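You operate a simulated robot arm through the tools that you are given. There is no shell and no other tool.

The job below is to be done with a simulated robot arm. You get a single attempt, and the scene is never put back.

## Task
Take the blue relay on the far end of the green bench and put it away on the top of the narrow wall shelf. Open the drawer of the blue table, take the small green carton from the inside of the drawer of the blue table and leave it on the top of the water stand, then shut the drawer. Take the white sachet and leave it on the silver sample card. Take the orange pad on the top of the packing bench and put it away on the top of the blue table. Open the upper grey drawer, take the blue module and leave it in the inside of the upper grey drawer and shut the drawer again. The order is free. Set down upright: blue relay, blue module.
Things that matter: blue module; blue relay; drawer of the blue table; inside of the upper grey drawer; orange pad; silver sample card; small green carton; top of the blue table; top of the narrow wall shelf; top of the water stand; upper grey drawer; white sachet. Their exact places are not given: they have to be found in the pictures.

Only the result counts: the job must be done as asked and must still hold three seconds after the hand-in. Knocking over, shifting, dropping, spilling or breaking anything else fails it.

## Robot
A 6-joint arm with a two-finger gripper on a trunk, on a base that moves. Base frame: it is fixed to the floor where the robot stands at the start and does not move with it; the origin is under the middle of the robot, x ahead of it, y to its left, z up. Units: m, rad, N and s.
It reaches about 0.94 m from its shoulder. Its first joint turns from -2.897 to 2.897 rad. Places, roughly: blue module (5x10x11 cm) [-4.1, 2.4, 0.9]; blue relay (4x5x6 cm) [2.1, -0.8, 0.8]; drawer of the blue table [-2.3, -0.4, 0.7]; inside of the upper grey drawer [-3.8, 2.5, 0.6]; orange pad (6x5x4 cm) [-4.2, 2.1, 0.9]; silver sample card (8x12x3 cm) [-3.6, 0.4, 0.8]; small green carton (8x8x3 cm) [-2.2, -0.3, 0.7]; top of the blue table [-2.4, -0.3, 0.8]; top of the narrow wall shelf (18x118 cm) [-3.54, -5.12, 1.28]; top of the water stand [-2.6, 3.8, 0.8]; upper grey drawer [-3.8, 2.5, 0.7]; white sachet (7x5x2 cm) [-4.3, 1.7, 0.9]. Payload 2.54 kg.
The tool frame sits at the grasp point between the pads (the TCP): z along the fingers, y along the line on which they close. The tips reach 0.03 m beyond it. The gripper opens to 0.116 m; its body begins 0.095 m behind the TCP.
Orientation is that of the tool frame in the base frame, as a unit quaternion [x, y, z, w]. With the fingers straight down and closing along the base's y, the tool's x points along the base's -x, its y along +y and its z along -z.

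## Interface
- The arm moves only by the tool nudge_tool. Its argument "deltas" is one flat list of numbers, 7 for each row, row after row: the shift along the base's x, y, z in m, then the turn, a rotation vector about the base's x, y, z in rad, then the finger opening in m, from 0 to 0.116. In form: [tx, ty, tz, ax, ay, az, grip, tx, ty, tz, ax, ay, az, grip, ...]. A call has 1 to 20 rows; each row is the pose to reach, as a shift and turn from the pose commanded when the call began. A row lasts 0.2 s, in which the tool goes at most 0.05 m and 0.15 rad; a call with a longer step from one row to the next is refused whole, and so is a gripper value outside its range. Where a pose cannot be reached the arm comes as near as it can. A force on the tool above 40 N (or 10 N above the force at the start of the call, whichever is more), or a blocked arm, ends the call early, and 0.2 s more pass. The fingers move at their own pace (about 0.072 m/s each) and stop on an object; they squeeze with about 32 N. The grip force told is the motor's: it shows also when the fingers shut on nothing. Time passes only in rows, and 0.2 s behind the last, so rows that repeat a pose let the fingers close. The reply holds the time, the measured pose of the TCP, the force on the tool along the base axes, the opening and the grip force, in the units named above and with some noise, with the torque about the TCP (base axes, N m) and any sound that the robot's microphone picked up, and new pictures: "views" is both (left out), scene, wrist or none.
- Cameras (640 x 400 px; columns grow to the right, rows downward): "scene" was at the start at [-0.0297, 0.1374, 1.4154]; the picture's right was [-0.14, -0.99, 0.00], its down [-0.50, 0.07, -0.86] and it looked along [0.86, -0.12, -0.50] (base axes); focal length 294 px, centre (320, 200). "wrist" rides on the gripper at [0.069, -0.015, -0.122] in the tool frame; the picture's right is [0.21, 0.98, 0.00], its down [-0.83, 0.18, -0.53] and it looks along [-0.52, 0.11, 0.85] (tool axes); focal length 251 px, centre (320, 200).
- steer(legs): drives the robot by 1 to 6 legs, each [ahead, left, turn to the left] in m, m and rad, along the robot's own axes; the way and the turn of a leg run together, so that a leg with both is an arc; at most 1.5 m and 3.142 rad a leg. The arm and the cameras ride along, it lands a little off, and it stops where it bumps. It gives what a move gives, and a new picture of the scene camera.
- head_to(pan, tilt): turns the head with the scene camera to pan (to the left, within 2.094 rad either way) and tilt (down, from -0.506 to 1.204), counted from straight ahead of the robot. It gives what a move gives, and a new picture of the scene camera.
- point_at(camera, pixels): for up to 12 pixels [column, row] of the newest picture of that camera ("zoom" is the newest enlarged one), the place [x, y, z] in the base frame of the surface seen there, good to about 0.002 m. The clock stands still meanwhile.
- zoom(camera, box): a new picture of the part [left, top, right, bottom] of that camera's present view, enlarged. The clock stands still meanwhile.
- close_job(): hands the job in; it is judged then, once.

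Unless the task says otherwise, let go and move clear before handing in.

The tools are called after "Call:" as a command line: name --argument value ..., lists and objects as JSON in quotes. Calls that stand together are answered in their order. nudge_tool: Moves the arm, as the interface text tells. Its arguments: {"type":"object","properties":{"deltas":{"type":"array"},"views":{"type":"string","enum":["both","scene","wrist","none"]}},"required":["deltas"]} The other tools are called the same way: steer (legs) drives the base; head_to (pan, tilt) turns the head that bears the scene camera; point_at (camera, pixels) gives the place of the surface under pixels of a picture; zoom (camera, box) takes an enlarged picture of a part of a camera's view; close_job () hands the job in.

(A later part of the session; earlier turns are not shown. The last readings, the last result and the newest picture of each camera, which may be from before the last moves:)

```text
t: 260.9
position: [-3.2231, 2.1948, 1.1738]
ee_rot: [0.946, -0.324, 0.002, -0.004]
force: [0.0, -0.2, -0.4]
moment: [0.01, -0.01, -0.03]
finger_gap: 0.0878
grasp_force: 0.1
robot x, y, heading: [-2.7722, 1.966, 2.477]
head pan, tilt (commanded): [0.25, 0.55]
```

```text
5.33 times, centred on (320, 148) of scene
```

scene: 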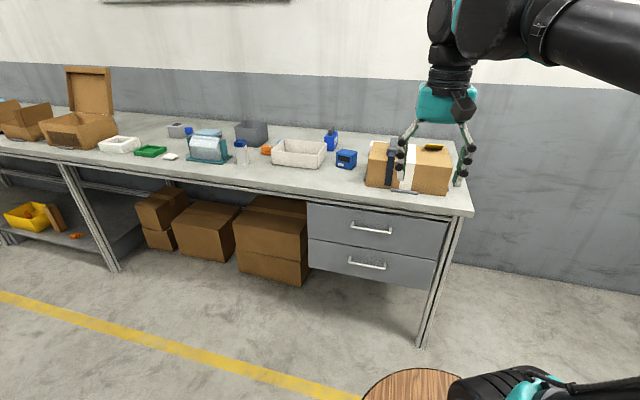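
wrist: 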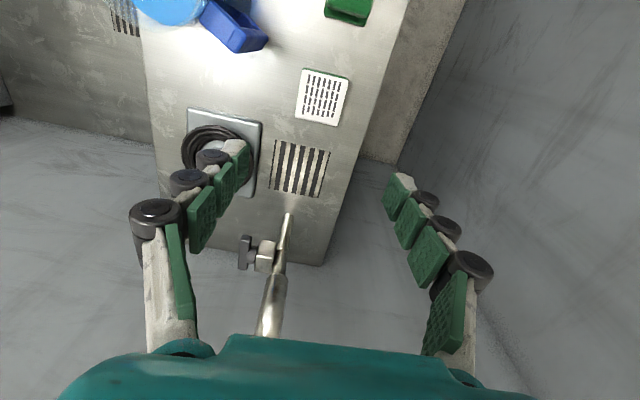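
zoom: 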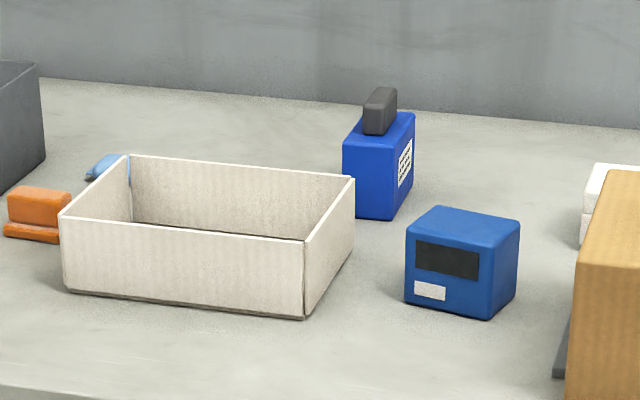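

The blue module is the taller one at about (-4.10,2.41); the handle bar is at about (-3.6085,2.350,0.7135). Because of the bench overhang I'll grip the bar with the gripper pitched: first yaw 90° while moving ahead, then pitch 60°.

Call:
nudge_tool --deltas '[-0.0215, 0.0168, 0, 0, 0, 0.1428, 0.08, -0.043, 0.0336, 0, 0, 0, 0.2856, 0.06, -0.0645, 0.0504, 0, 0, 0, 0.4284, 0.05, -0.086, 0.0673, 0, 0, 0, 0.5712, 0.04, -0.1075, 0.0841, 0, 0, 0, 0.714, 0.03, -0.129, 0.1009, 0, 0, 0, 0.8568, 0.03, -0.1505, 0.1177, 0, 0, 0, 0.9996, 0.03, -0.172, 0.1345, 0, 0, 0, 1.1424, 0.03, -0.1935, 0.1514, 0, 0, 0, 1.2852, 0.03, -0.215, 0.1682, 0, 0, 0, 1.428, 0.03, -0.236, 0.185, 0, 0, 0, 1.5708, 0.03]' --views "none"

Call:
nudge_tool --deltas '[0, 0, 0, 0.0923, 0.1177, 0, 0.03, 0, 0, 0, 0.1846, 0.2354, 0, 0.03, 0, 0, 0, 0.2769, 0.3532, 0, 0.03, 0, 0, 0, 0.3692, 0.4709, 0, 0.03, 0, 0, 0, 0.4615, 0.5886, 0, 0.03, 0, 0, 0, 0.5538, 0.7063, 0, 0.03, 0, 0, 0, 0.646, 0.824, 0, 0.03, 0, 0, 0, 0.646, 0.824, 0, 0.03]' --views "both"

```text
t: 263.3
position: [-3.457, 2.3792, 1.1732]
ee_rot: [0.898, 0.441, -0.002, -0.005]
force: [0.2, 0.4, 0.1]
moment: [0.01, 0.05, 0.01]
finger_gap: 0.0299
grasp_force: 0.1
robot x, y, heading: [-2.766, 1.9672, 2.481]
head pan, tilt (commanded): [0.25, 0.55]
```

```text
t: 265.1
position: [-3.4583, 2.3788, 1.1723]
ee_rot: [0.775, 0.38, -0.22, -0.454]
force: [0.3, -0.3, 0.1]
moment: [-0.03, -0.01, -0.02]
finger_gap: 0.0298
grasp_force: 0.0
robot x, y, heading: [-2.7698, 1.9648, 2.481]
head pan, tilt (commanded): [0.25, 0.55]
```

scene: 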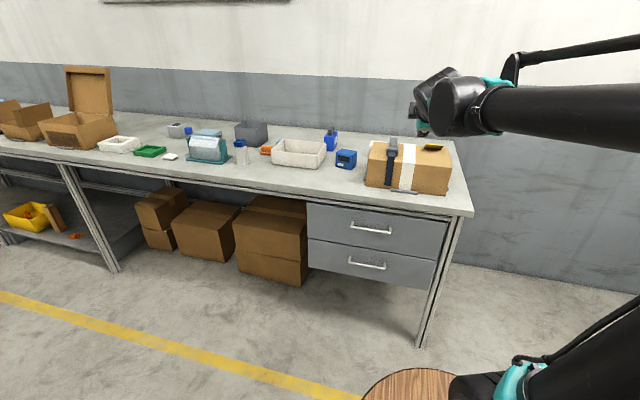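
wrist: 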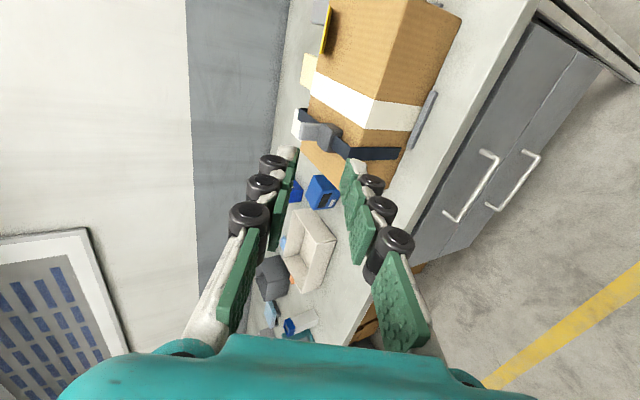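

The gripper now points forward and 30° down with the fingers one above the other. I lower it in front of the handle bar.

Call:
nudge_tool --deltas '[-0.0075, -0.0088, -0.0404, 0, 0, 0, 0.04, -0.015, -0.0175, -0.0808, 0, 0, 0, 0.04, -0.0226, -0.0263, -0.1211, 0, 0, 0, 0.04, -0.0301, -0.035, -0.1615, 0, 0, 0, 0.04, -0.0376, -0.0438, -0.2019, 0, 0, 0, 0.04, -0.0451, -0.0525, -0.2423, 0, 0, 0, 0.04, -0.0526, -0.0613, -0.2827, 0, 0, 0, 0.04, -0.0602, -0.07, -0.323, 0, 0, 0, 0.04, -0.0677, -0.0788, -0.3634, 0, 0, 0, 0.04, -0.0752, -0.0875, -0.4038, 0, 0, 0, 0.04]' --views "both"

Call:
zoom --camera "wrist" --box '[200, 80, 440, 230]'

```text
t: 267.3
position: [-3.5451, 2.2929, 0.7821]
ee_rot: [0.776, 0.38, -0.219, -0.453]
force: [0.4, 0.1, -0.3]
moment: [0.01, -0.02, 0.02]
finger_gap: 0.04
grasp_force: 0.1
out of reach, approached as far as the arm can: row 10
robot x, y, heading: [-2.7676, 1.9657, 2.48]
head pan, tilt (commanded): [0.25, 0.55]
```

scene: 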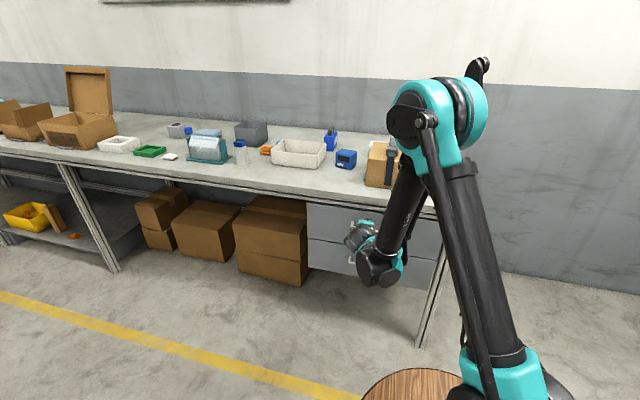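
wrist: 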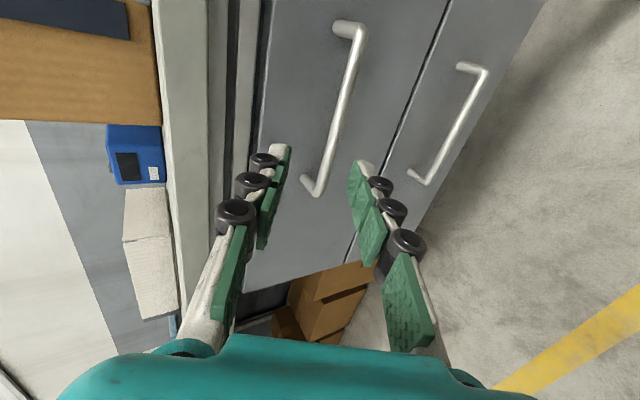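

```text
2.67 times, centred on (320, 155) of wrist
```

zoom: 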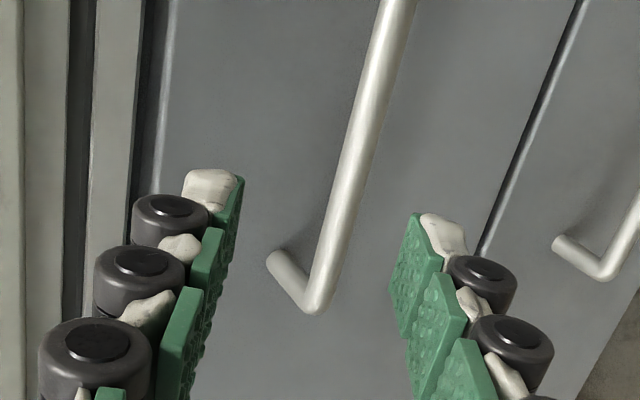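

Row 10 was just out of reach with this flat pitch (z stayed at 0.782). I steepen the gripper by 20° (50° below horizontal), which eases the wrist.

Call:
nudge_tool --deltas '[0.01, -0.008, 0.01, -0.0718, -0.0916, 0, 0.04, 0.02, -0.016, 0.02, -0.1435, -0.1831, 0, 0.04, 0.03, -0.0235, 0.03, -0.2153, -0.2747, 0, 0.04, 0.03, -0.0235, 0.03, -0.2153, -0.2747, 0, 0.04]' --views "wrist"

Call:
point_at --camera "wrist" --pixels '[[335, 110], [340, 90], [328, 140], [322, 165]]'

```text
t: 268.3
position: [-3.5152, 2.2678, 0.8125]
ee_rot: [0.843, 0.413, -0.151, -0.31]
force: [0.2, -0.7, -0.3]
moment: [0.06, 0.02, 0.0]
finger_gap: 0.04
grasp_force: 0.0
robot x, y, heading: [-2.7661, 1.9658, 2.482]
head pan, tilt (commanded): [0.25, 0.55]
```

wrist: 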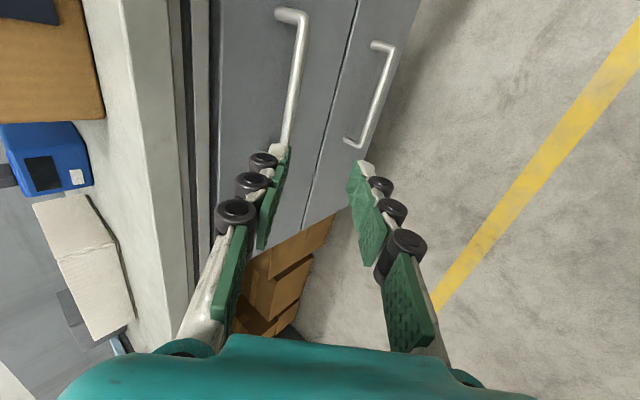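

```text
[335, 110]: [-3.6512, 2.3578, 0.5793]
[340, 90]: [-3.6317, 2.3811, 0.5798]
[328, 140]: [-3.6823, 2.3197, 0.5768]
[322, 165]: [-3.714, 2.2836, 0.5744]
```

Pitch is now 50°. The upper handle bar runs from (303,25) to (287,145) in the wrist view; I measure it.

Call:
point_at --camera "wrist" --pixels '[[300, 50], [296, 80], [292, 110], [288, 135], [260, 80], [278, 15]]'

Call:
zoom --camera "wrist" --box '[200, 0, 440, 150]'

```text
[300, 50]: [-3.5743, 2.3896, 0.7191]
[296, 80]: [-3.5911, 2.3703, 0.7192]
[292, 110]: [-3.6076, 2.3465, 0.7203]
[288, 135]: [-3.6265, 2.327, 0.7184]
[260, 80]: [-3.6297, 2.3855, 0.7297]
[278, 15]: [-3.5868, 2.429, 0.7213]
```

```text
2.67 times, centred on (320, 75) of wrist
```

zoom: 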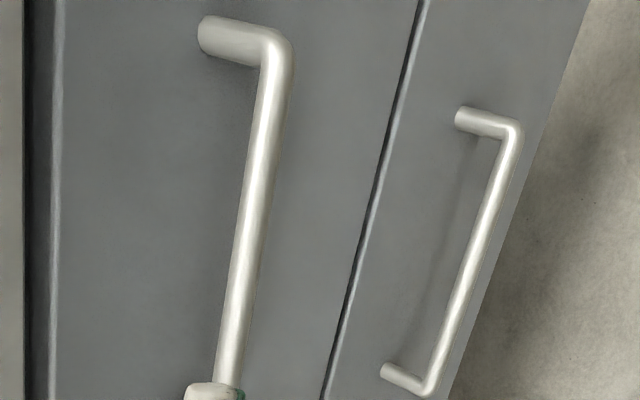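

The bar centre is about (-3.608,2.347,0.716). I go to 8 cm before it along the finger axis and check alignment.

Call:
nudge_tool --deltas '[-0.026, 0.0239, -0.0178, 0, 0, 0, 0.03, -0.0521, 0.0478, -0.0355, 0, 0, 0, 0.026, -0.0521, 0.0478, -0.0355, 0, 0, 0, 0.026]' --views "wrist"

Call:
zoom --camera "wrist" --box '[220, 60, 420, 185]'

```text
t: 269.1
position: [-3.5672, 2.3183, 0.7794]
ee_rot: [0.842, 0.412, -0.151, -0.312]
force: [-0.3, -0.1, -0.1]
moment: [0.0, 0.03, -0.02]
finger_gap: 0.0261
grasp_force: 0.0
robot x, y, heading: [-2.7713, 1.969, 2.482]
head pan, tilt (commanded): [0.25, 0.55]
```

wrist: 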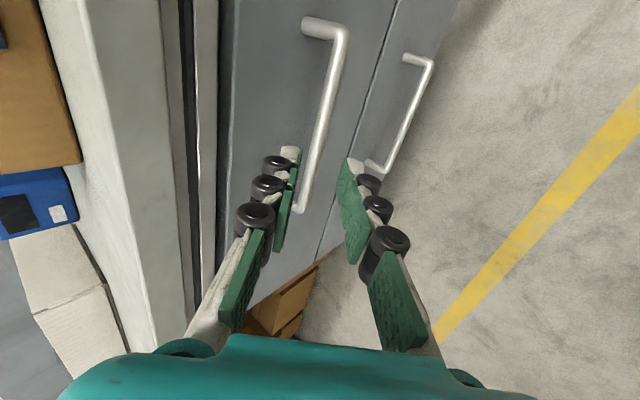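

```text
3.20 times, centred on (320, 122) of wrist
```

zoom: 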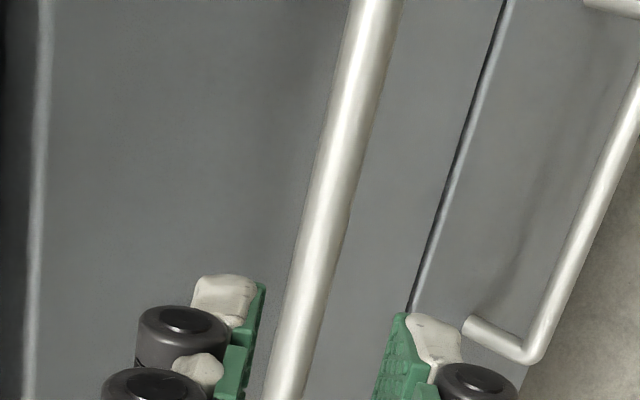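

The bar is nearly centred between the fingers (2.5 mm off, corrected). I advance to straddle it and close.

Call:
nudge_tool --deltas '[-0.0124, 0.0097, -0.0157, 0, 0, 0, 0.026, -0.0238, 0.0186, -0.0322, 0, 0, 0, 0.026, -0.0352, 0.0275, -0.0487, 0, 0, 0, 0.026, -0.0352, 0.0275, -0.0487, 0, 0, 0, 0.026]' --views "wrist"

Call:
zoom --camera "wrist" --box '[220, 110, 420, 235]'

```text
t: 270.1
position: [-3.6019, 2.3455, 0.7278]
ee_rot: [0.842, 0.413, -0.15, -0.312]
force: [0.2, 0.3, -0.3]
moment: [0.04, -0.02, 0.03]
finger_gap: 0.026
grasp_force: 0.2
robot x, y, heading: [-2.7661, 1.9658, 2.479]
head pan, tilt (commanded): [0.25, 0.55]
```

wrist: 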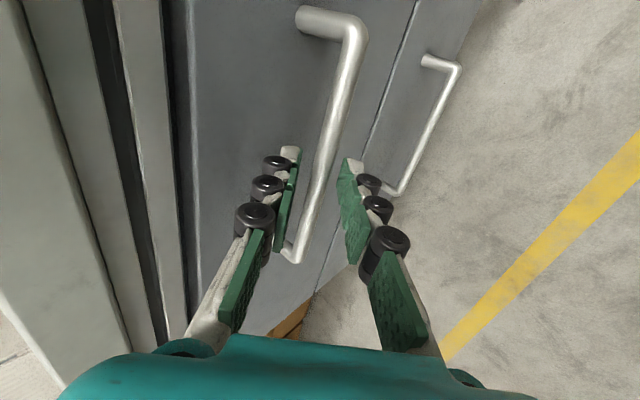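

```text
3.20 times, centred on (320, 172) of wrist
```

zoom: 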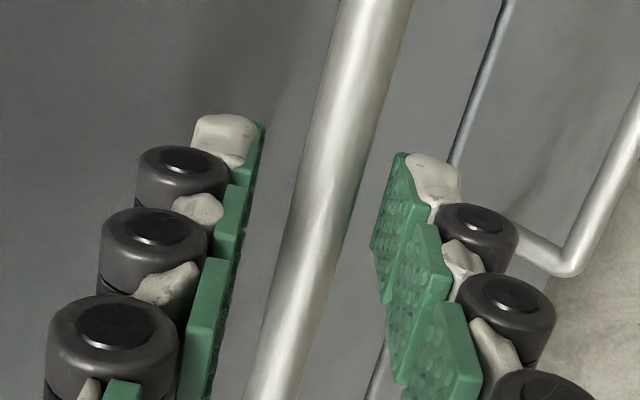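

The bar passes between the pads. I close on it and pull 3 cm to test.

Call:
nudge_tool --deltas '[0, 0, 0, 0, 0, 0, 0.01, 0, 0, 0, 0, 0, 0, 0.0, 0, 0, 0, 0, 0, 0, 0.0]' --views "none"

Call:
nudge_tool --deltas '[0.0079, -0.0062, 0, 0, 0, 0, 0, 0.0157, -0.0124, 0, 0, 0, 0, 0, 0.0236, -0.0186, 0, 0, 0, 0, 0]' --views "scene"

```text
t: 270.9
position: [-3.6023, 2.344, 0.7289]
ee_rot: [0.843, 0.412, -0.151, -0.311]
force: [-3.0, 0.6, 5.4]
moment: [-0.36, 0.46, -0.46]
finger_gap: 0.0111
grasp_force: 38.6
robot x, y, heading: [-2.7677, 1.9675, 2.485]
head pan, tilt (commanded): [0.25, 0.55]
```

```text
t: 271.7
position: [-3.5778, 2.3255, 0.7297]
ee_rot: [0.843, 0.413, -0.149, -0.312]
force: [-2.1, -4.5, 5.2]
moment: [-0.48, 0.43, -0.29]
finger_gap: 0.0109
grasp_force: 38.7
robot x, y, heading: [-2.7694, 1.9669, 2.478]
head pan, tilt (commanded): [0.25, 0.55]
```

scene: 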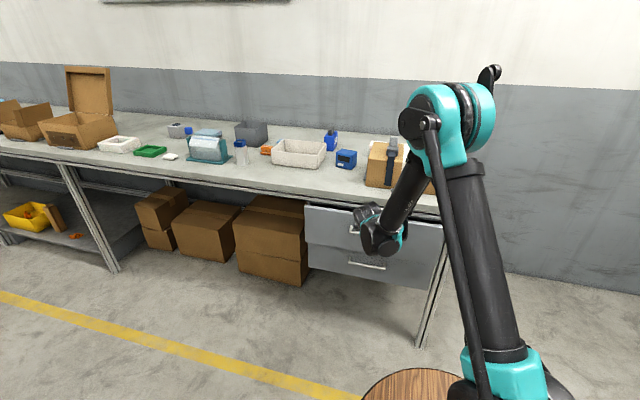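

The drawer has started to slide. I pull the rest with the base, backing 0.18 m with the hand clamped.

Call:
steer --legs '[[-0.18, 0.0, 0.0]]'

```text
t: 273.2
position: [-3.4359, 2.2158, 0.7285]
ee_rot: [0.843, 0.412, -0.151, -0.312]
force: [-20.8, -23.3, 1.2]
moment: [-0.69, 0.59, -0.05]
finger_gap: 0.0111
grasp_force: 38.3
robot x, y, heading: [-2.6244, 1.8578, 2.479]
head pan, tilt (commanded): [0.25, 0.55]
```

scene: 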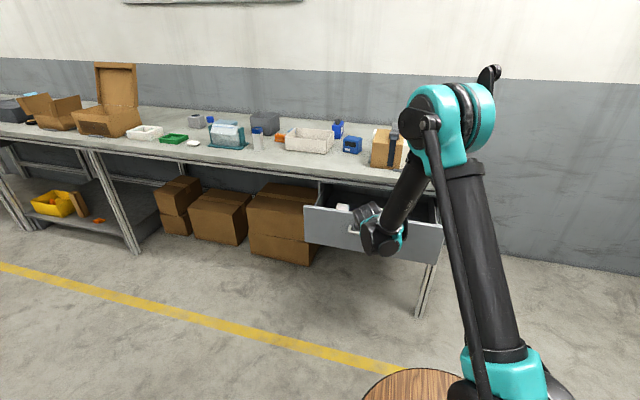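

The drawer is open by about 21 cm. I release the bar and withdraw along the finger axis.

Call:
nudge_tool --deltas '[0, 0, 0, 0, 0, 0, 0.02, 0, 0, 0, 0, 0, 0, 0.03, 0, 0, 0, 0, 0, 0, 0.03, 0.0204, -0.0159, 0.0305, 0, 0, 0, 0.03, 0.0408, -0.0318, 0.061, 0, 0, 0, 0.03, 0.0613, -0.0478, 0.0914, 0, 0, 0, 0.03, 0.0613, -0.0478, 0.14, 0, 0, 0, 0.04, 0.0613, -0.0478, 0.189, 0, 0, 0, 0.05, 0.0613, -0.0478, 0.238, 0, 0, 0, 0.06, 0.0613, -0.0478, 0.287, 0, 0, 0, 0.07, 0.0613, -0.0478, 0.336, 0, 0, 0, 0.08]' --views "both"

Call:
zoom --camera "scene" --box '[280, 150, 460, 262]'

```text
t: 275.6
position: [-3.3744, 2.1671, 1.0639]
ee_rot: [0.843, 0.412, -0.151, -0.311]
force: [-1.5, 0.7, 0.5]
moment: [0.03, 0.01, 0.03]
finger_gap: 0.0803
grasp_force: 0.1
robot x, y, heading: [-2.6234, 1.8553, 2.486]
head pan, tilt (commanded): [0.25, 0.55]
```

scene: 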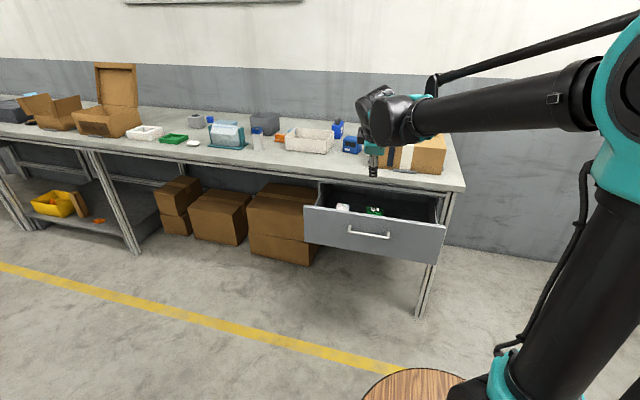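
wrist: 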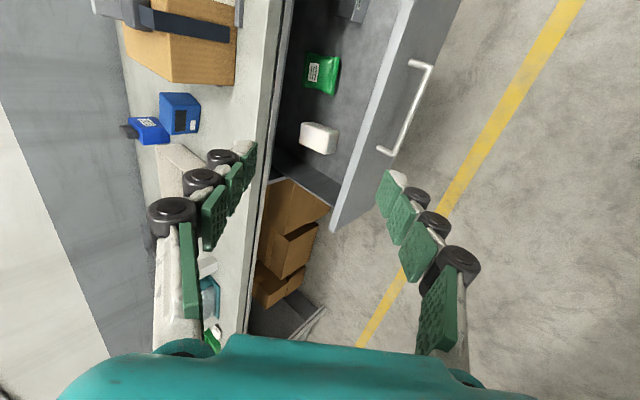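

```text
3.56 times, centred on (370, 206) of scene
```

zoom: 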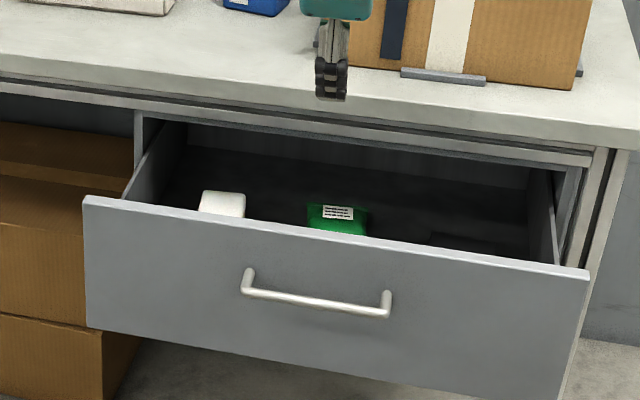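

Inside the drawer lie a white box, a green pack and a grey thing. I measure them and the drawer's inside from the wrist view.

Call:
zoom --camera "wrist" --box '[240, 0, 480, 150]'

Call:
point_at --camera "wrist" --pixels '[[319, 137], [303, 125], [338, 140], [320, 72], [308, 60], [336, 75], [355, 8], [300, 160], [345, 100], [385, 60], [290, 120], [340, 190]]'

```text
2.67 times, centred on (360, 75) of wrist
```

zoom: 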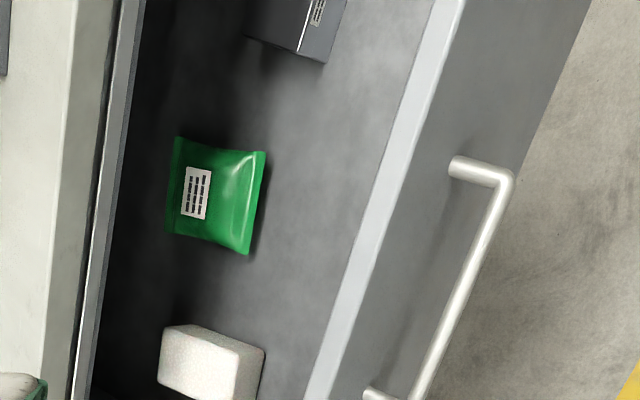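

```text
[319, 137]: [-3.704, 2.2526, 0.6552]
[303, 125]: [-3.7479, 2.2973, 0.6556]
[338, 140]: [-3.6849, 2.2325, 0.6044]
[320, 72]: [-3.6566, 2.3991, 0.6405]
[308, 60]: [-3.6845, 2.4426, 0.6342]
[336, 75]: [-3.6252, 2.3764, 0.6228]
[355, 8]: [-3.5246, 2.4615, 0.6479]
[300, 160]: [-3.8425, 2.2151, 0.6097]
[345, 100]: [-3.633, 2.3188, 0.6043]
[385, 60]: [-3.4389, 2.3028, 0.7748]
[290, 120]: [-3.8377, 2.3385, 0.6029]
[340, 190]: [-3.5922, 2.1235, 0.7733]
```

The drawer floor is z≈0.604 and there's a free patch in front of the green pack around u=-4.23, v=-0.42. I first bring the gripper back to vertical and un-yawed close to me.

Call:
nudge_tool --deltas '[0.03, -0.024, 0.015, -0.0725, -0.0925, 0, 0.08, 0.06, -0.048, 0.03, -0.145, -0.185, 0, 0.08, 0.09, -0.072, 0.045, -0.2175, -0.2775, 0, 0.08, 0.12, -0.096, 0.06, -0.29, -0.37, 0, 0.08, 0.15, -0.12, 0.075, -0.3625, -0.4625, 0, 0.08, 0.18, -0.144, 0.09, -0.435, -0.555, 0, 0.08, 0.21, -0.165, 0.09, -0.435, -0.555, 0, 0.08]' --views "none"

Call:
nudge_tool --deltas '[0, 0, 0, 0, 0, -0.1428, 0.08, 0, 0, 0, 0, 0, -0.2856, 0.08, 0, 0, 0, 0, 0, -0.4284, 0.08, 0, 0, 0, 0, 0, -0.5712, 0.08, 0, 0, 0, 0, 0, -0.714, 0.08, 0, 0, 0, 0, 0, -0.8568, 0.08, 0, 0, 0, 0, 0, -0.9996, 0.08, 0, 0, 0, 0, 0, -1.1424, 0.08, 0, 0, 0, 0, 0, -1.2852, 0.08, 0, 0, 0, 0, 0, -1.428, 0.08, 0, 0, 0, 0, 0, -1.5708, 0.08]' --views "scene"

```text
t: 277.2
position: [-3.1643, 2.0046, 1.1559]
ee_rot: [0.898, 0.439, 0.001, -0.001]
force: [-0.2, 0.2, 0.7]
moment: [0.02, -0.05, -0.01]
finger_gap: 0.0801
grasp_force: 0.1
robot x, y, heading: [-2.628, 1.8557, 2.482]
head pan, tilt (commanded): [0.25, 0.55]
```

```text
t: 279.6
position: [-3.1639, 2.0043, 1.155]
ee_rot: [0.945, -0.326, 0.0, -0.001]
force: [0.8, 0.7, -0.2]
moment: [-0.02, -0.02, 0.0]
finger_gap: 0.08
grasp_force: 0.0
robot x, y, heading: [-2.6205, 1.8513, 2.481]
head pan, tilt (commanded): [0.25, 0.55]
```

scene: 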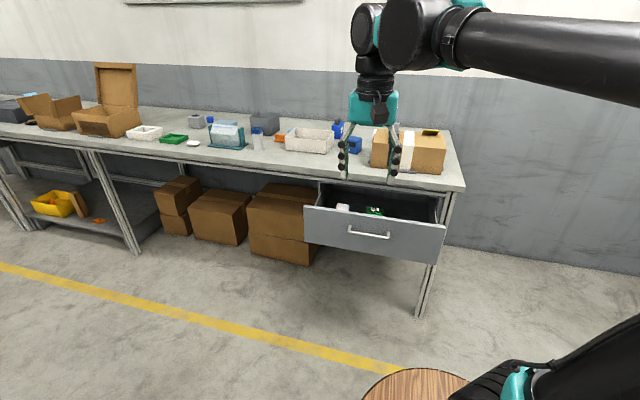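

The hand is vertical again. Before passing in front of the open drawer I measure its handle and panel ends.

Call:
point_at --camera "scene" --pixels '[[368, 236], [350, 229], [387, 237], [306, 210], [443, 228], [445, 238], [304, 235]]'

Call:
steer --legs '[[0.4, 0.0, -0.007]]'

```text
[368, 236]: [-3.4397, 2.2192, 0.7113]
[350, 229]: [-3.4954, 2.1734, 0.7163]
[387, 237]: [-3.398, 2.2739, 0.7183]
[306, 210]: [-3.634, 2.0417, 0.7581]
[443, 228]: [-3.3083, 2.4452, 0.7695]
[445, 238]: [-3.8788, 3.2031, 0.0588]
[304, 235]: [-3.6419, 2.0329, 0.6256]
```

```text
t: 282.1
position: [-3.4769, 2.2541, 1.1555]
ee_rot: [0.944, -0.329, 0.0, -0.001]
force: [-0.1, 0.4, 0.0]
moment: [0.0, 0.0, -0.02]
finger_gap: 0.0801
grasp_force: 0.0
robot x, y, heading: [-2.9427, 2.1039, 2.475]
head pan, tilt (commanded): [0.25, 0.55]
```

scene: 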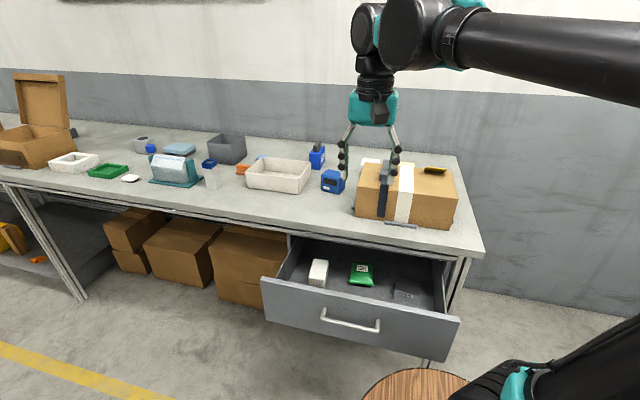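

My front is about 6 cm short of the handle and my rear about 6 cm off the long table. I strafe left 0.78 m past the drawer.

Call:
steer --legs '[[0.0, 0.4, 0.0]]'

Call:
steer --legs '[[0.0, 0.38, 0.0]]'

```text
t: 284.6
position: [-3.7243, 1.9413, 1.1536]
ee_rot: [0.944, -0.329, 0.001, -0.002]
force: [-0.3, -0.1, 0.2]
moment: [-0.01, -0.02, -0.01]
finger_gap: 0.0801
grasp_force: 0.0
robot x, y, heading: [-3.1921, 1.7877, 2.472]
head pan, tilt (commanded): [0.25, 0.55]
```

scene: 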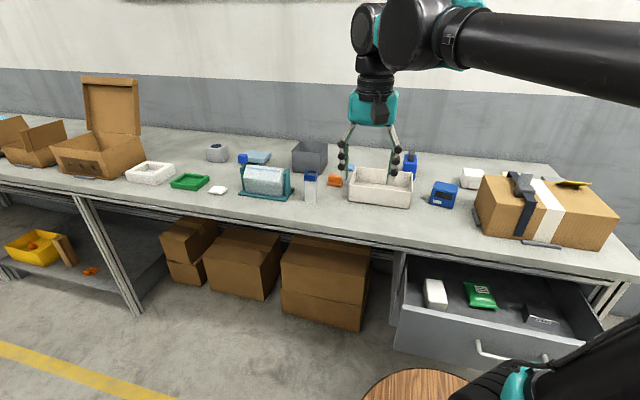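

```text
t: 287.0
position: [-3.9606, 1.6419, 1.1547]
ee_rot: [0.945, -0.327, 0.0, -0.001]
force: [0.3, -0.5, 0.2]
moment: [0.0, 0.02, 0.02]
finger_gap: 0.0799
grasp_force: 0.0
robot x, y, heading: [-3.423, 1.4923, 2.48]
head pan, tilt (commanded): [0.25, 0.55]
```

scene: 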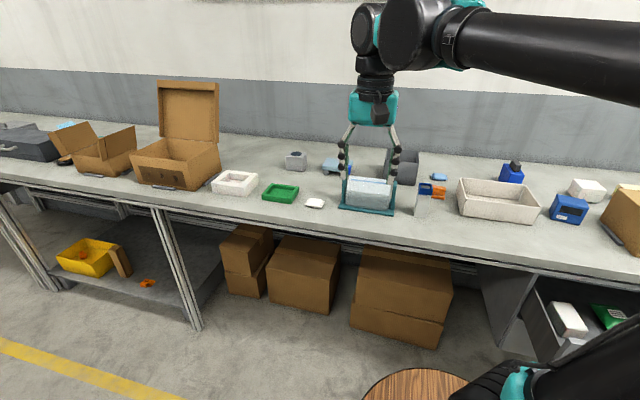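

Past the drawer now. I drive ahead 0.24 m to the bench, left of the open drawer.

Call:
steer --legs '[[0.24, 0.0, -0.006]]'

Call:
head_to --pan -0.45 --tilt 0.6

```text
t: 288.7
position: [-4.1481, 1.7939, 1.1551]
ee_rot: [0.943, -0.332, 0.0, 0.0]
force: [0.3, -0.2, 0.2]
moment: [0.01, 0.03, 0.0]
finger_gap: 0.08
grasp_force: 0.0
robot x, y, heading: [-3.6117, 1.6362, 2.472]
head pan, tilt (commanded): [0.25, 0.55]
```

scene: 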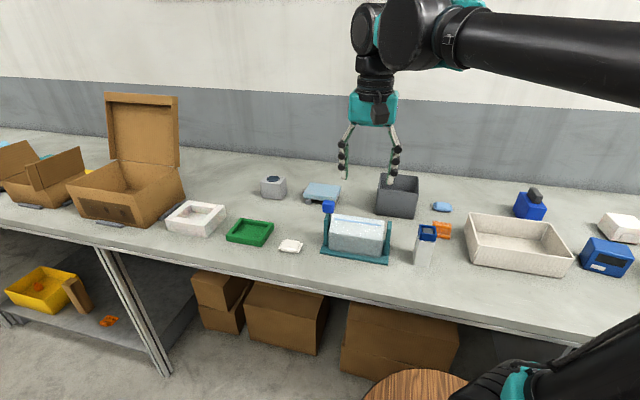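

```text
t: 289.8
position: [-4.1472, 1.7928, 1.1552]
ee_rot: [0.944, -0.331, 0.001, -0.001]
force: [0.6, -0.3, -0.5]
moment: [0.0, -0.01, 0.0]
finger_gap: 0.0799
grasp_force: 0.1
robot x, y, heading: [-3.6063, 1.6444, 2.472]
head pan, tilt (commanded): [-0.45, 0.6]
```

scene: 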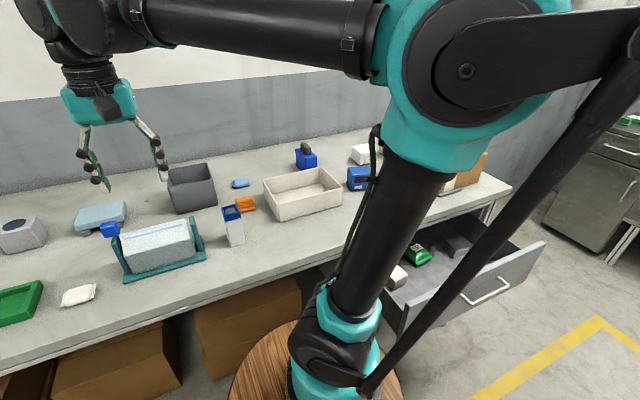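

The blue module is at (307,155). I zoom to see its shape and orientation and measure it.

Call:
zoom --camera "scene" --box '[260, 120, 388, 200]'

Call:
point_at --camera "zoom" --pixels '[[220, 155], [225, 120], [180, 180], [200, 215], [270, 200], [190, 155], [280, 165], [240, 215], [245, 180], [235, 240], [475, 290], [140, 250]]'

```text
5.00 times, centred on (324, 160) of scene
```

zoom: 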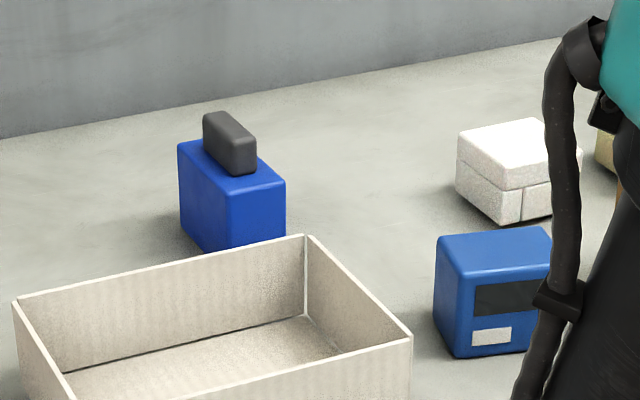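

```text
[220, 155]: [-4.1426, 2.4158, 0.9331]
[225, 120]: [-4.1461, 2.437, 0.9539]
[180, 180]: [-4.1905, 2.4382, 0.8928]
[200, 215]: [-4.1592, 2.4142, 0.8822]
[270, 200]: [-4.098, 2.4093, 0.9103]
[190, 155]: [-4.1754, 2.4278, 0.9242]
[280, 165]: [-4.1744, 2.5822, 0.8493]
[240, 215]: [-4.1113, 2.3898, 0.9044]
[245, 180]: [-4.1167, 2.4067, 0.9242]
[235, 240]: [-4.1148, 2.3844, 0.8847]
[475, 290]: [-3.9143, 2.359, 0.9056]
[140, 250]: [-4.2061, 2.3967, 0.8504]
```

The module's long side (10 cm) runs away from me, its 5 cm width across; grey tab on top. I measure the tray's back wall and heights for finger clearance.

Call:
point_at --camera "zoom" --pixels '[[305, 240], [200, 262], [30, 300], [395, 340], [310, 265], [182, 148], [232, 196], [283, 182], [230, 112], [245, 170], [205, 140], [255, 140]]'

```text
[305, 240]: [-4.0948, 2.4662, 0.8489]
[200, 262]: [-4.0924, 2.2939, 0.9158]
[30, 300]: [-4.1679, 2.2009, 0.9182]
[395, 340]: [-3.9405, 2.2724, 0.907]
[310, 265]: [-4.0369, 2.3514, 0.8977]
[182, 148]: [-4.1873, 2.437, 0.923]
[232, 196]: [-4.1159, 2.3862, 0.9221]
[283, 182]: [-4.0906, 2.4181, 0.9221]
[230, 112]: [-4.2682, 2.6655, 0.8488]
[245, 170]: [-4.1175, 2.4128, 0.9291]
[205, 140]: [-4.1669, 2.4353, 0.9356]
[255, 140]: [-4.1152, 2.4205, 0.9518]
```

Module centre (-4.136,2.427), body top z 0.9225, tab to 0.958; the tray wall is 7 cm in front of it. I move over it at safe height.

Call:
nudge_tool --deltas '[0.0008, 0.0453, -0.004, 0, 0, 0.0, 0.1, 0.0016, 0.0906, -0.008, 0, 0, 0.0, 0.1, 0.0025, 0.136, -0.012, 0, 0, 0.0, 0.1, 0.0033, 0.1813, -0.016, 0, 0, 0.005, 0.1, 0.0041, 0.2266, -0.02, 0, 0, 0.01, 0.1, 0.0049, 0.272, -0.024, 0, 0, 0.015, 0.1, 0.0058, 0.3173, -0.028, 0, 0, 0.02, 0.1, 0.0066, 0.3626, -0.032, 0, 0, 0.025, 0.1, 0.0074, 0.408, -0.036, 0, 0, 0.03, 0.1, 0.0082, 0.4532, -0.04, 0, 0, 0.03, 0.1, 0.009, 0.4985, -0.044, 0, 0, 0.03, 0.1, 0.0098, 0.5438, -0.048, 0, 0, 0.03, 0.1, 0.0106, 0.589, -0.05, 0, 0, 0.03, 0.1, 0.0115, 0.6345, -0.05, 0, 0, 0.03, 0.1]' --views "both"

```text
t: 292.8
position: [-4.134, 2.4275, 1.1047]
ee_rot: [0.949, -0.316, 0.0, -0.001]
force: [0.7, 0.2, -0.5]
moment: [0.06, 0.01, 0.01]
finger_gap: 0.1001
grasp_force: 0.1
robot x, y, heading: [-3.6107, 1.6355, 2.468]
head pan, tilt (commanded): [-0.45, 0.6]
```

scene: 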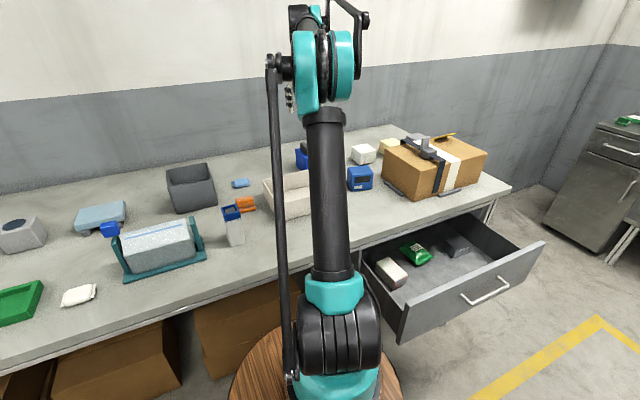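
wrist: 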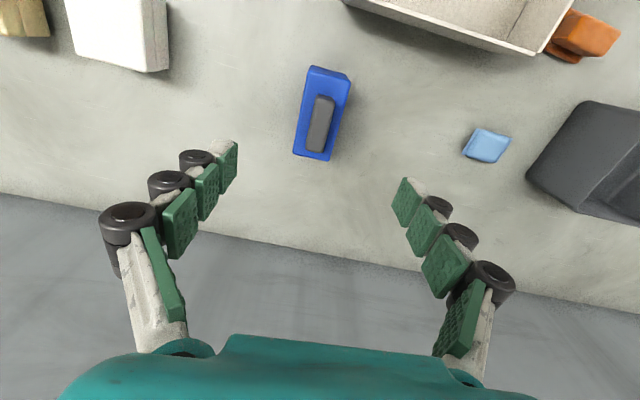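

The module at (322,113) is right on the tool axis and aligned. I descend to z≈0.908.

Call:
nudge_tool --deltas '[0, 0, -0.045, 0, 0, 0, 0.1, 0, 0, -0.09, 0, 0, 0, 0.1, 0, 0, -0.135, 0, 0, 0, 0.1, 0, 0, -0.17, 0, 0, 0, 0.1, 0, 0, -0.197, 0, 0, 0, 0.1, 0, 0, -0.197, 0, 0, 0, 0.1]' --views "wrist"

```text
t: 294.2
position: [-4.1348, 2.4287, 0.9076]
ee_rot: [0.948, -0.317, 0.0, -0.001]
force: [-0.1, 0.0, 0.2]
moment: [0.0, -0.01, 0.0]
finger_gap: 0.1
grasp_force: 0.0
robot x, y, heading: [-3.6093, 1.6374, 2.474]
head pan, tilt (commanded): [-0.45, 0.6]
```

wrist: 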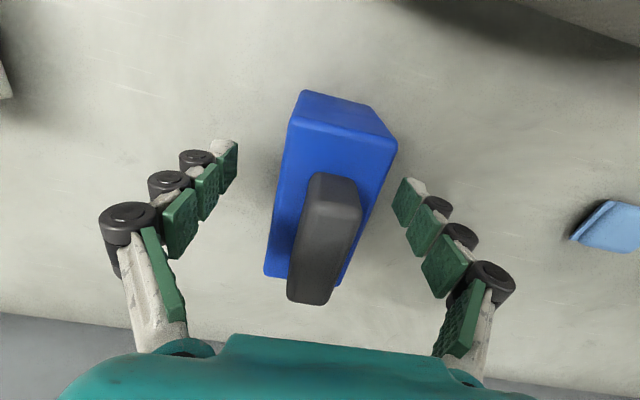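

The module stands between the fingers. I close on its 5 cm width.

Call:
nudge_tool --deltas '[0, 0, 0, 0, 0, 0, 0.08, 0, 0, 0, 0, 0, 0, 0.06, 0, 0, 0, 0, 0, 0, 0.04, 0, 0, 0, 0, 0, 0, 0.02, 0, 0, 0, 0, 0, 0, 0.02]' --views "wrist"

```text
t: 295.4
position: [-4.1351, 2.4275, 0.9078]
ee_rot: [0.949, -0.316, 0.0, -0.001]
force: [-1.5, -0.5, 3.0]
moment: [-0.06, -0.02, 0.01]
finger_gap: 0.0491
grasp_force: 32.4
robot x, y, heading: [-3.6088, 1.6371, 2.465]
head pan, tilt (commanded): [-0.45, 0.6]
```

wrist: 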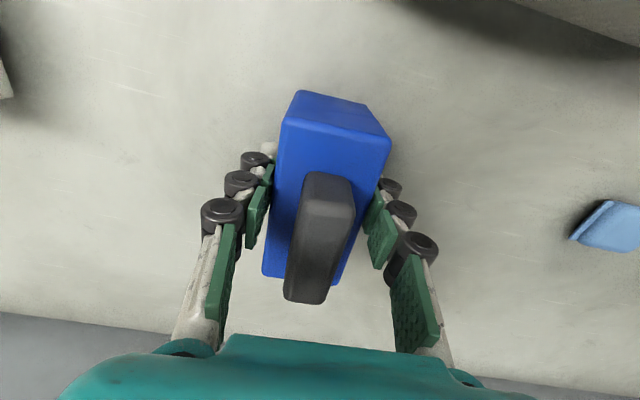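

Gap 0.049 with 32 N. I lift slowly and check.

Call:
nudge_tool --deltas '[0, 0, 0.004, 0, 0, 0, 0.02, 0, 0, 0.012, 0, 0, 0, 0.02, 0, 0, 0.025, 0, 0, 0, 0.02, 0, 0, 0.04, 0, 0, 0, 0.02]' --views "wrist"

```text
t: 296.4
position: [-4.1355, 2.4274, 0.9472]
ee_rot: [0.949, -0.316, 0.001, -0.001]
force: [-0.2, 0.4, -3.1]
moment: [-0.03, -0.03, 0.02]
finger_gap: 0.0491
grasp_force: 31.9
robot x, y, heading: [-3.6122, 1.6426, 2.465]
head pan, tilt (commanded): [-0.45, 0.6]
```

wrist: 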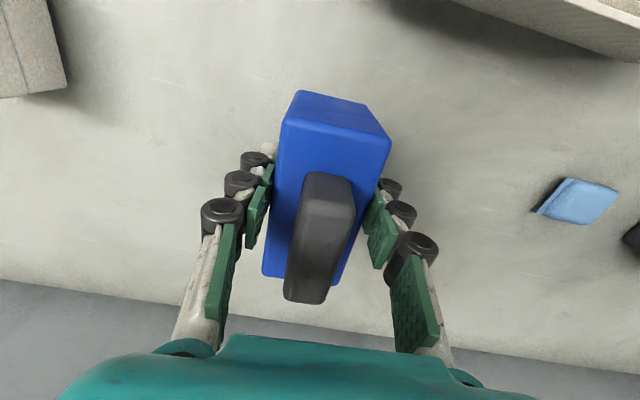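

The module is held (3 N weight). I zoom on the open drawer to pick its exact landing spot.

Call:
zoom --camera "scene" --box '[350, 210, 560, 341]'

Call:
point_at --camera "zoom" --pixels '[[120, 180], [90, 170], [130, 220], [165, 200], [200, 130], [245, 155], [190, 165], [320, 115], [350, 135], [230, 200], [280, 170], [300, 190]]'

```text
3.05 times, centred on (455, 276) of scene
```

zoom: 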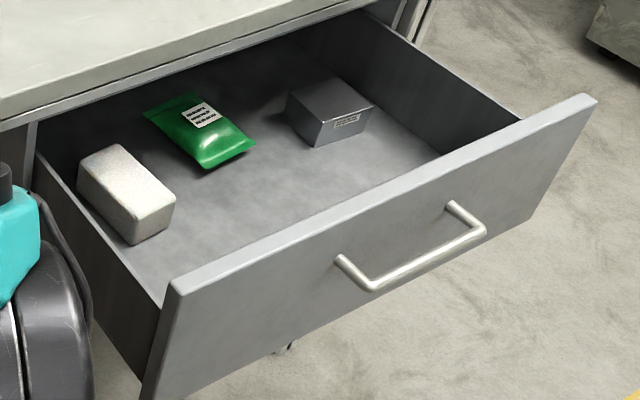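

```text
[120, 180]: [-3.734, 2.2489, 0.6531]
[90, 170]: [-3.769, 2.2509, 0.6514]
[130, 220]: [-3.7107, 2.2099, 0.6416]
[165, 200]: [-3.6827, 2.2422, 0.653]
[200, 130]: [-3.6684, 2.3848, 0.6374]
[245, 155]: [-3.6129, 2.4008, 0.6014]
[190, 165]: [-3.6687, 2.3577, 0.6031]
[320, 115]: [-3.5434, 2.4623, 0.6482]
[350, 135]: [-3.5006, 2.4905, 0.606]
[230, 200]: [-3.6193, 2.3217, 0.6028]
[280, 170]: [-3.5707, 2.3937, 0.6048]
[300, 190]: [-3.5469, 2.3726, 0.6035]
```

Free drawer floor around (-3.577,2.305), between the white box, green pack and grey box. I lift to z≈1.13 and carry the module over the drawer.

Call:
nudge_tool --deltas '[0, 0, 0.045, 0, 0, 0, 0.02, 0, 0, 0.09, 0, 0, 0, 0.02, 0, 0, 0.135, 0, 0, 0, 0.02, 0, 0, 0.18, 0, 0, 0, 0.02, 0.0466, -0.0102, 0.18, 0, 0, 0, 0.02, 0.0931, -0.0204, 0.18, 0, 0, 0, 0.02, 0.1397, -0.0307, 0.18, 0, 0, 0, 0.02, 0.1863, -0.0409, 0.18, 0, 0, 0, 0.02, 0.2328, -0.0511, 0.18, 0, 0, 0, 0.02, 0.2794, -0.0613, 0.18, 0, 0, 0, 0.02, 0.326, -0.0715, 0.18, 0, 0, 0, 0.02, 0.3725, -0.0817, 0.18, 0, 0, 0, 0.02, 0.4191, -0.092, 0.18, 0, 0, 0, 0.02, 0.4657, -0.1022, 0.18, 0, 0, 0, 0.02, 0.5122, -0.1124, 0.18, 0, 0, 0, 0.02, 0.5588, -0.1226, 0.18, 0, 0, 0, 0.02]' --views "both"

```text
t: 299.8
position: [-3.5744, 2.3051, 1.1291]
ee_rot: [0.948, -0.318, 0.0, -0.001]
force: [0.8, -0.3, -2.5]
moment: [-0.04, -0.07, -0.04]
finger_gap: 0.0495
grasp_force: 31.8
robot x, y, heading: [-3.613, 1.6365, 2.469]
head pan, tilt (commanded): [-0.45, 0.6]
```

scene: 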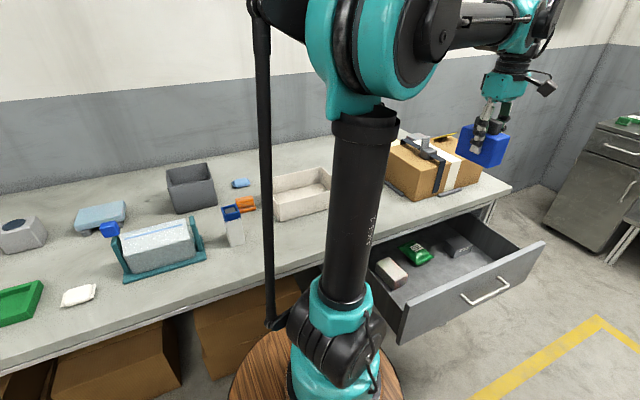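
wrist: 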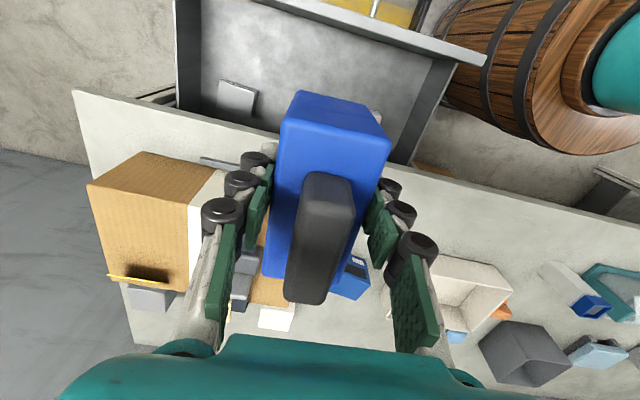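

The module hangs over the free patch. I lower it into the drawer, stopping a few centimetres above the floor.

Call:
nudge_tool --deltas '[0, 0, -0.045, 0, 0, 0, 0.02, 0, 0, -0.09, 0, 0, 0, 0.02, 0, 0, -0.135, 0, 0, 0, 0.02, 0, 0, -0.18, 0, 0, 0, 0.02, 0, 0, -0.225, 0, 0, 0, 0.02, 0, 0, -0.27, 0, 0, 0, 0.02, 0, 0, -0.315, 0, 0, 0, 0.02, 0, 0, -0.36, 0, 0, 0, 0.02, 0, 0, -0.405, 0, 0, 0, 0.02]' --views "both"

```text
t: 301.8
position: [-3.5753, 2.3054, 0.7222]
ee_rot: [0.949, -0.316, 0.0, -0.001]
force: [0.4, -0.3, -2.9]
moment: [0.04, -0.02, 0.01]
finger_gap: 0.0493
grasp_force: 32.2
robot x, y, heading: [-3.6126, 1.6409, 2.469]
head pan, tilt (commanded): [-0.45, 0.6]
```

scene: 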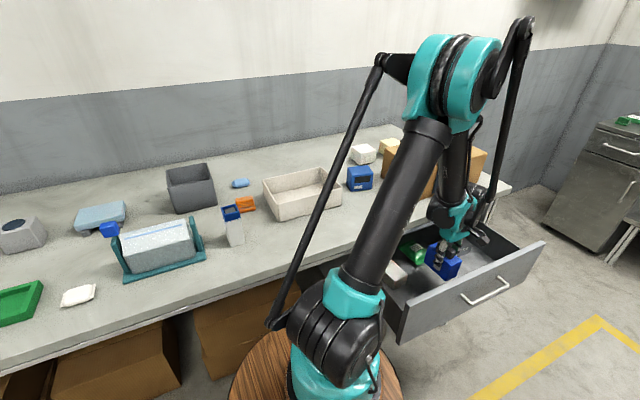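
wrist: 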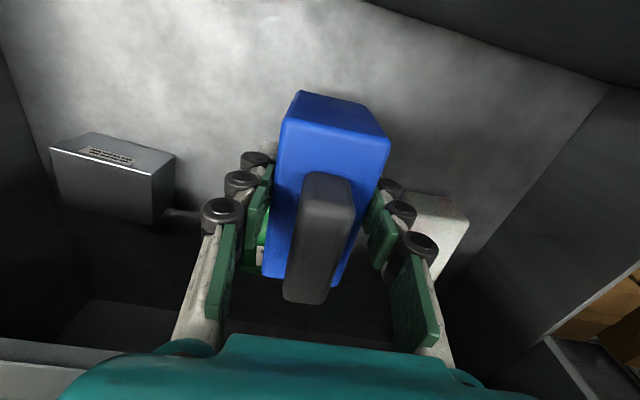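

The module is inside with clear room around it. I lower the last 6 cm gently.

Call:
nudge_tool --deltas '[0, 0, -0.025, 0, 0, 0, 0.02, 0, 0, -0.045, 0, 0, 0, 0.02, 0, 0, -0.053, 0, 0, 0, 0.02, 0, 0, -0.056, 0, 0, 0, 0.02]' --views "none"

```text
t: 302.8
position: [-3.576, 2.3061, 0.6669]
ee_rot: [0.948, -0.317, 0.001, 0.0]
force: [-0.7, 0.0, -2.9]
moment: [-0.03, 0.0, -0.04]
finger_gap: 0.0492
grasp_force: 31.9
robot x, y, heading: [-3.6116, 1.6374, 2.47]
head pan, tilt (commanded): [-0.45, 0.6]
```

Call:
nudge_tool --deltas '[0, 0, -0.002, 0, 0, 0, 0.02, 0, 0, -0.004, 0, 0, 0, 0.02, 0, 0, -0.0055, 0, 0, 0, 0.02]' --views "none"

```text
t: 303.6
position: [-3.5758, 2.3045, 0.6612]
ee_rot: [0.948, -0.317, 0.0, -0.001]
force: [1.7, 4.2, 24.8]
moment: [0.16, -0.02, 0.02]
finger_gap: 0.0495
grasp_force: 32.1
robot x, y, heading: [-3.611, 1.6396, 2.471]
head pan, tilt (commanded): [-0.45, 0.6]
```

Contact with 25 N: the module stands on the drawer floor. I open to 7.5 cm and rise straight up.

Call:
nudge_tool --deltas '[0, 0, 0.002, 0, 0, 0, 0.052, 0, 0, 0.002, 0, 0, 0, 0.065, 0, 0, 0.002, 0, 0, 0, 0.075, 0, 0, 0.002, 0, 0, 0, 0.075, 0, 0, 0.03, 0, 0, 0, 0.075, 0, 0, 0.075, 0, 0, 0, 0.075, 0, 0, 0.12, 0, 0, 0, 0.075, 0, 0, 0.165, 0, 0, 0, 0.075, 0, 0, 0.21, 0, 0, 0, 0.075, 0, 0, 0.255, 0, 0, 0, 0.075, 0, 0, 0.3, 0, 0, 0, 0.075]' --views "both"

Call:
zoom --camera "scene" --box '[350, 200, 560, 331]'

```text
t: 306.0
position: [-3.5754, 2.3049, 0.961]
ee_rot: [0.949, -0.317, 0.002, -0.001]
force: [0.0, 0.5, 0.5]
moment: [-0.02, 0.0, -0.02]
finger_gap: 0.0752
grasp_force: 0.1
robot x, y, heading: [-3.6088, 1.6364, 2.47]
head pan, tilt (commanded): [-0.45, 0.6]
```

scene: 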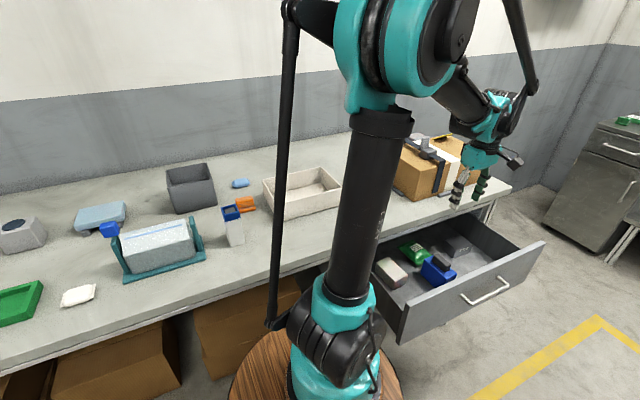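
wrist: 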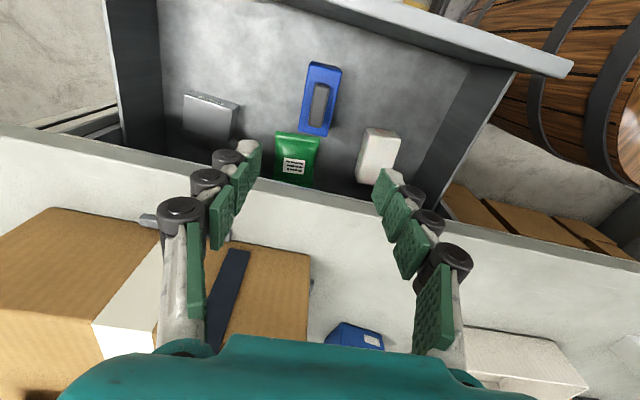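

```text
3.05 times, centred on (455, 266) of scene
```

zoom: 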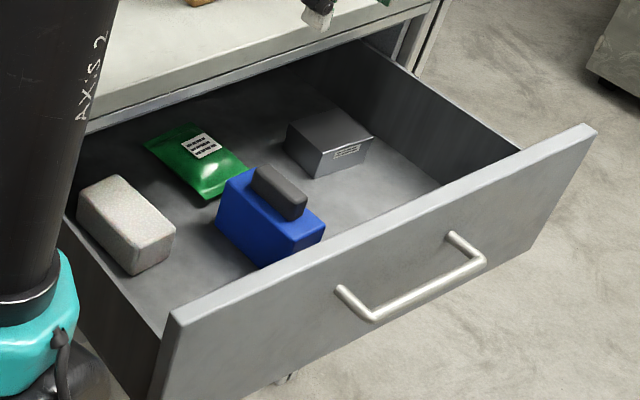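

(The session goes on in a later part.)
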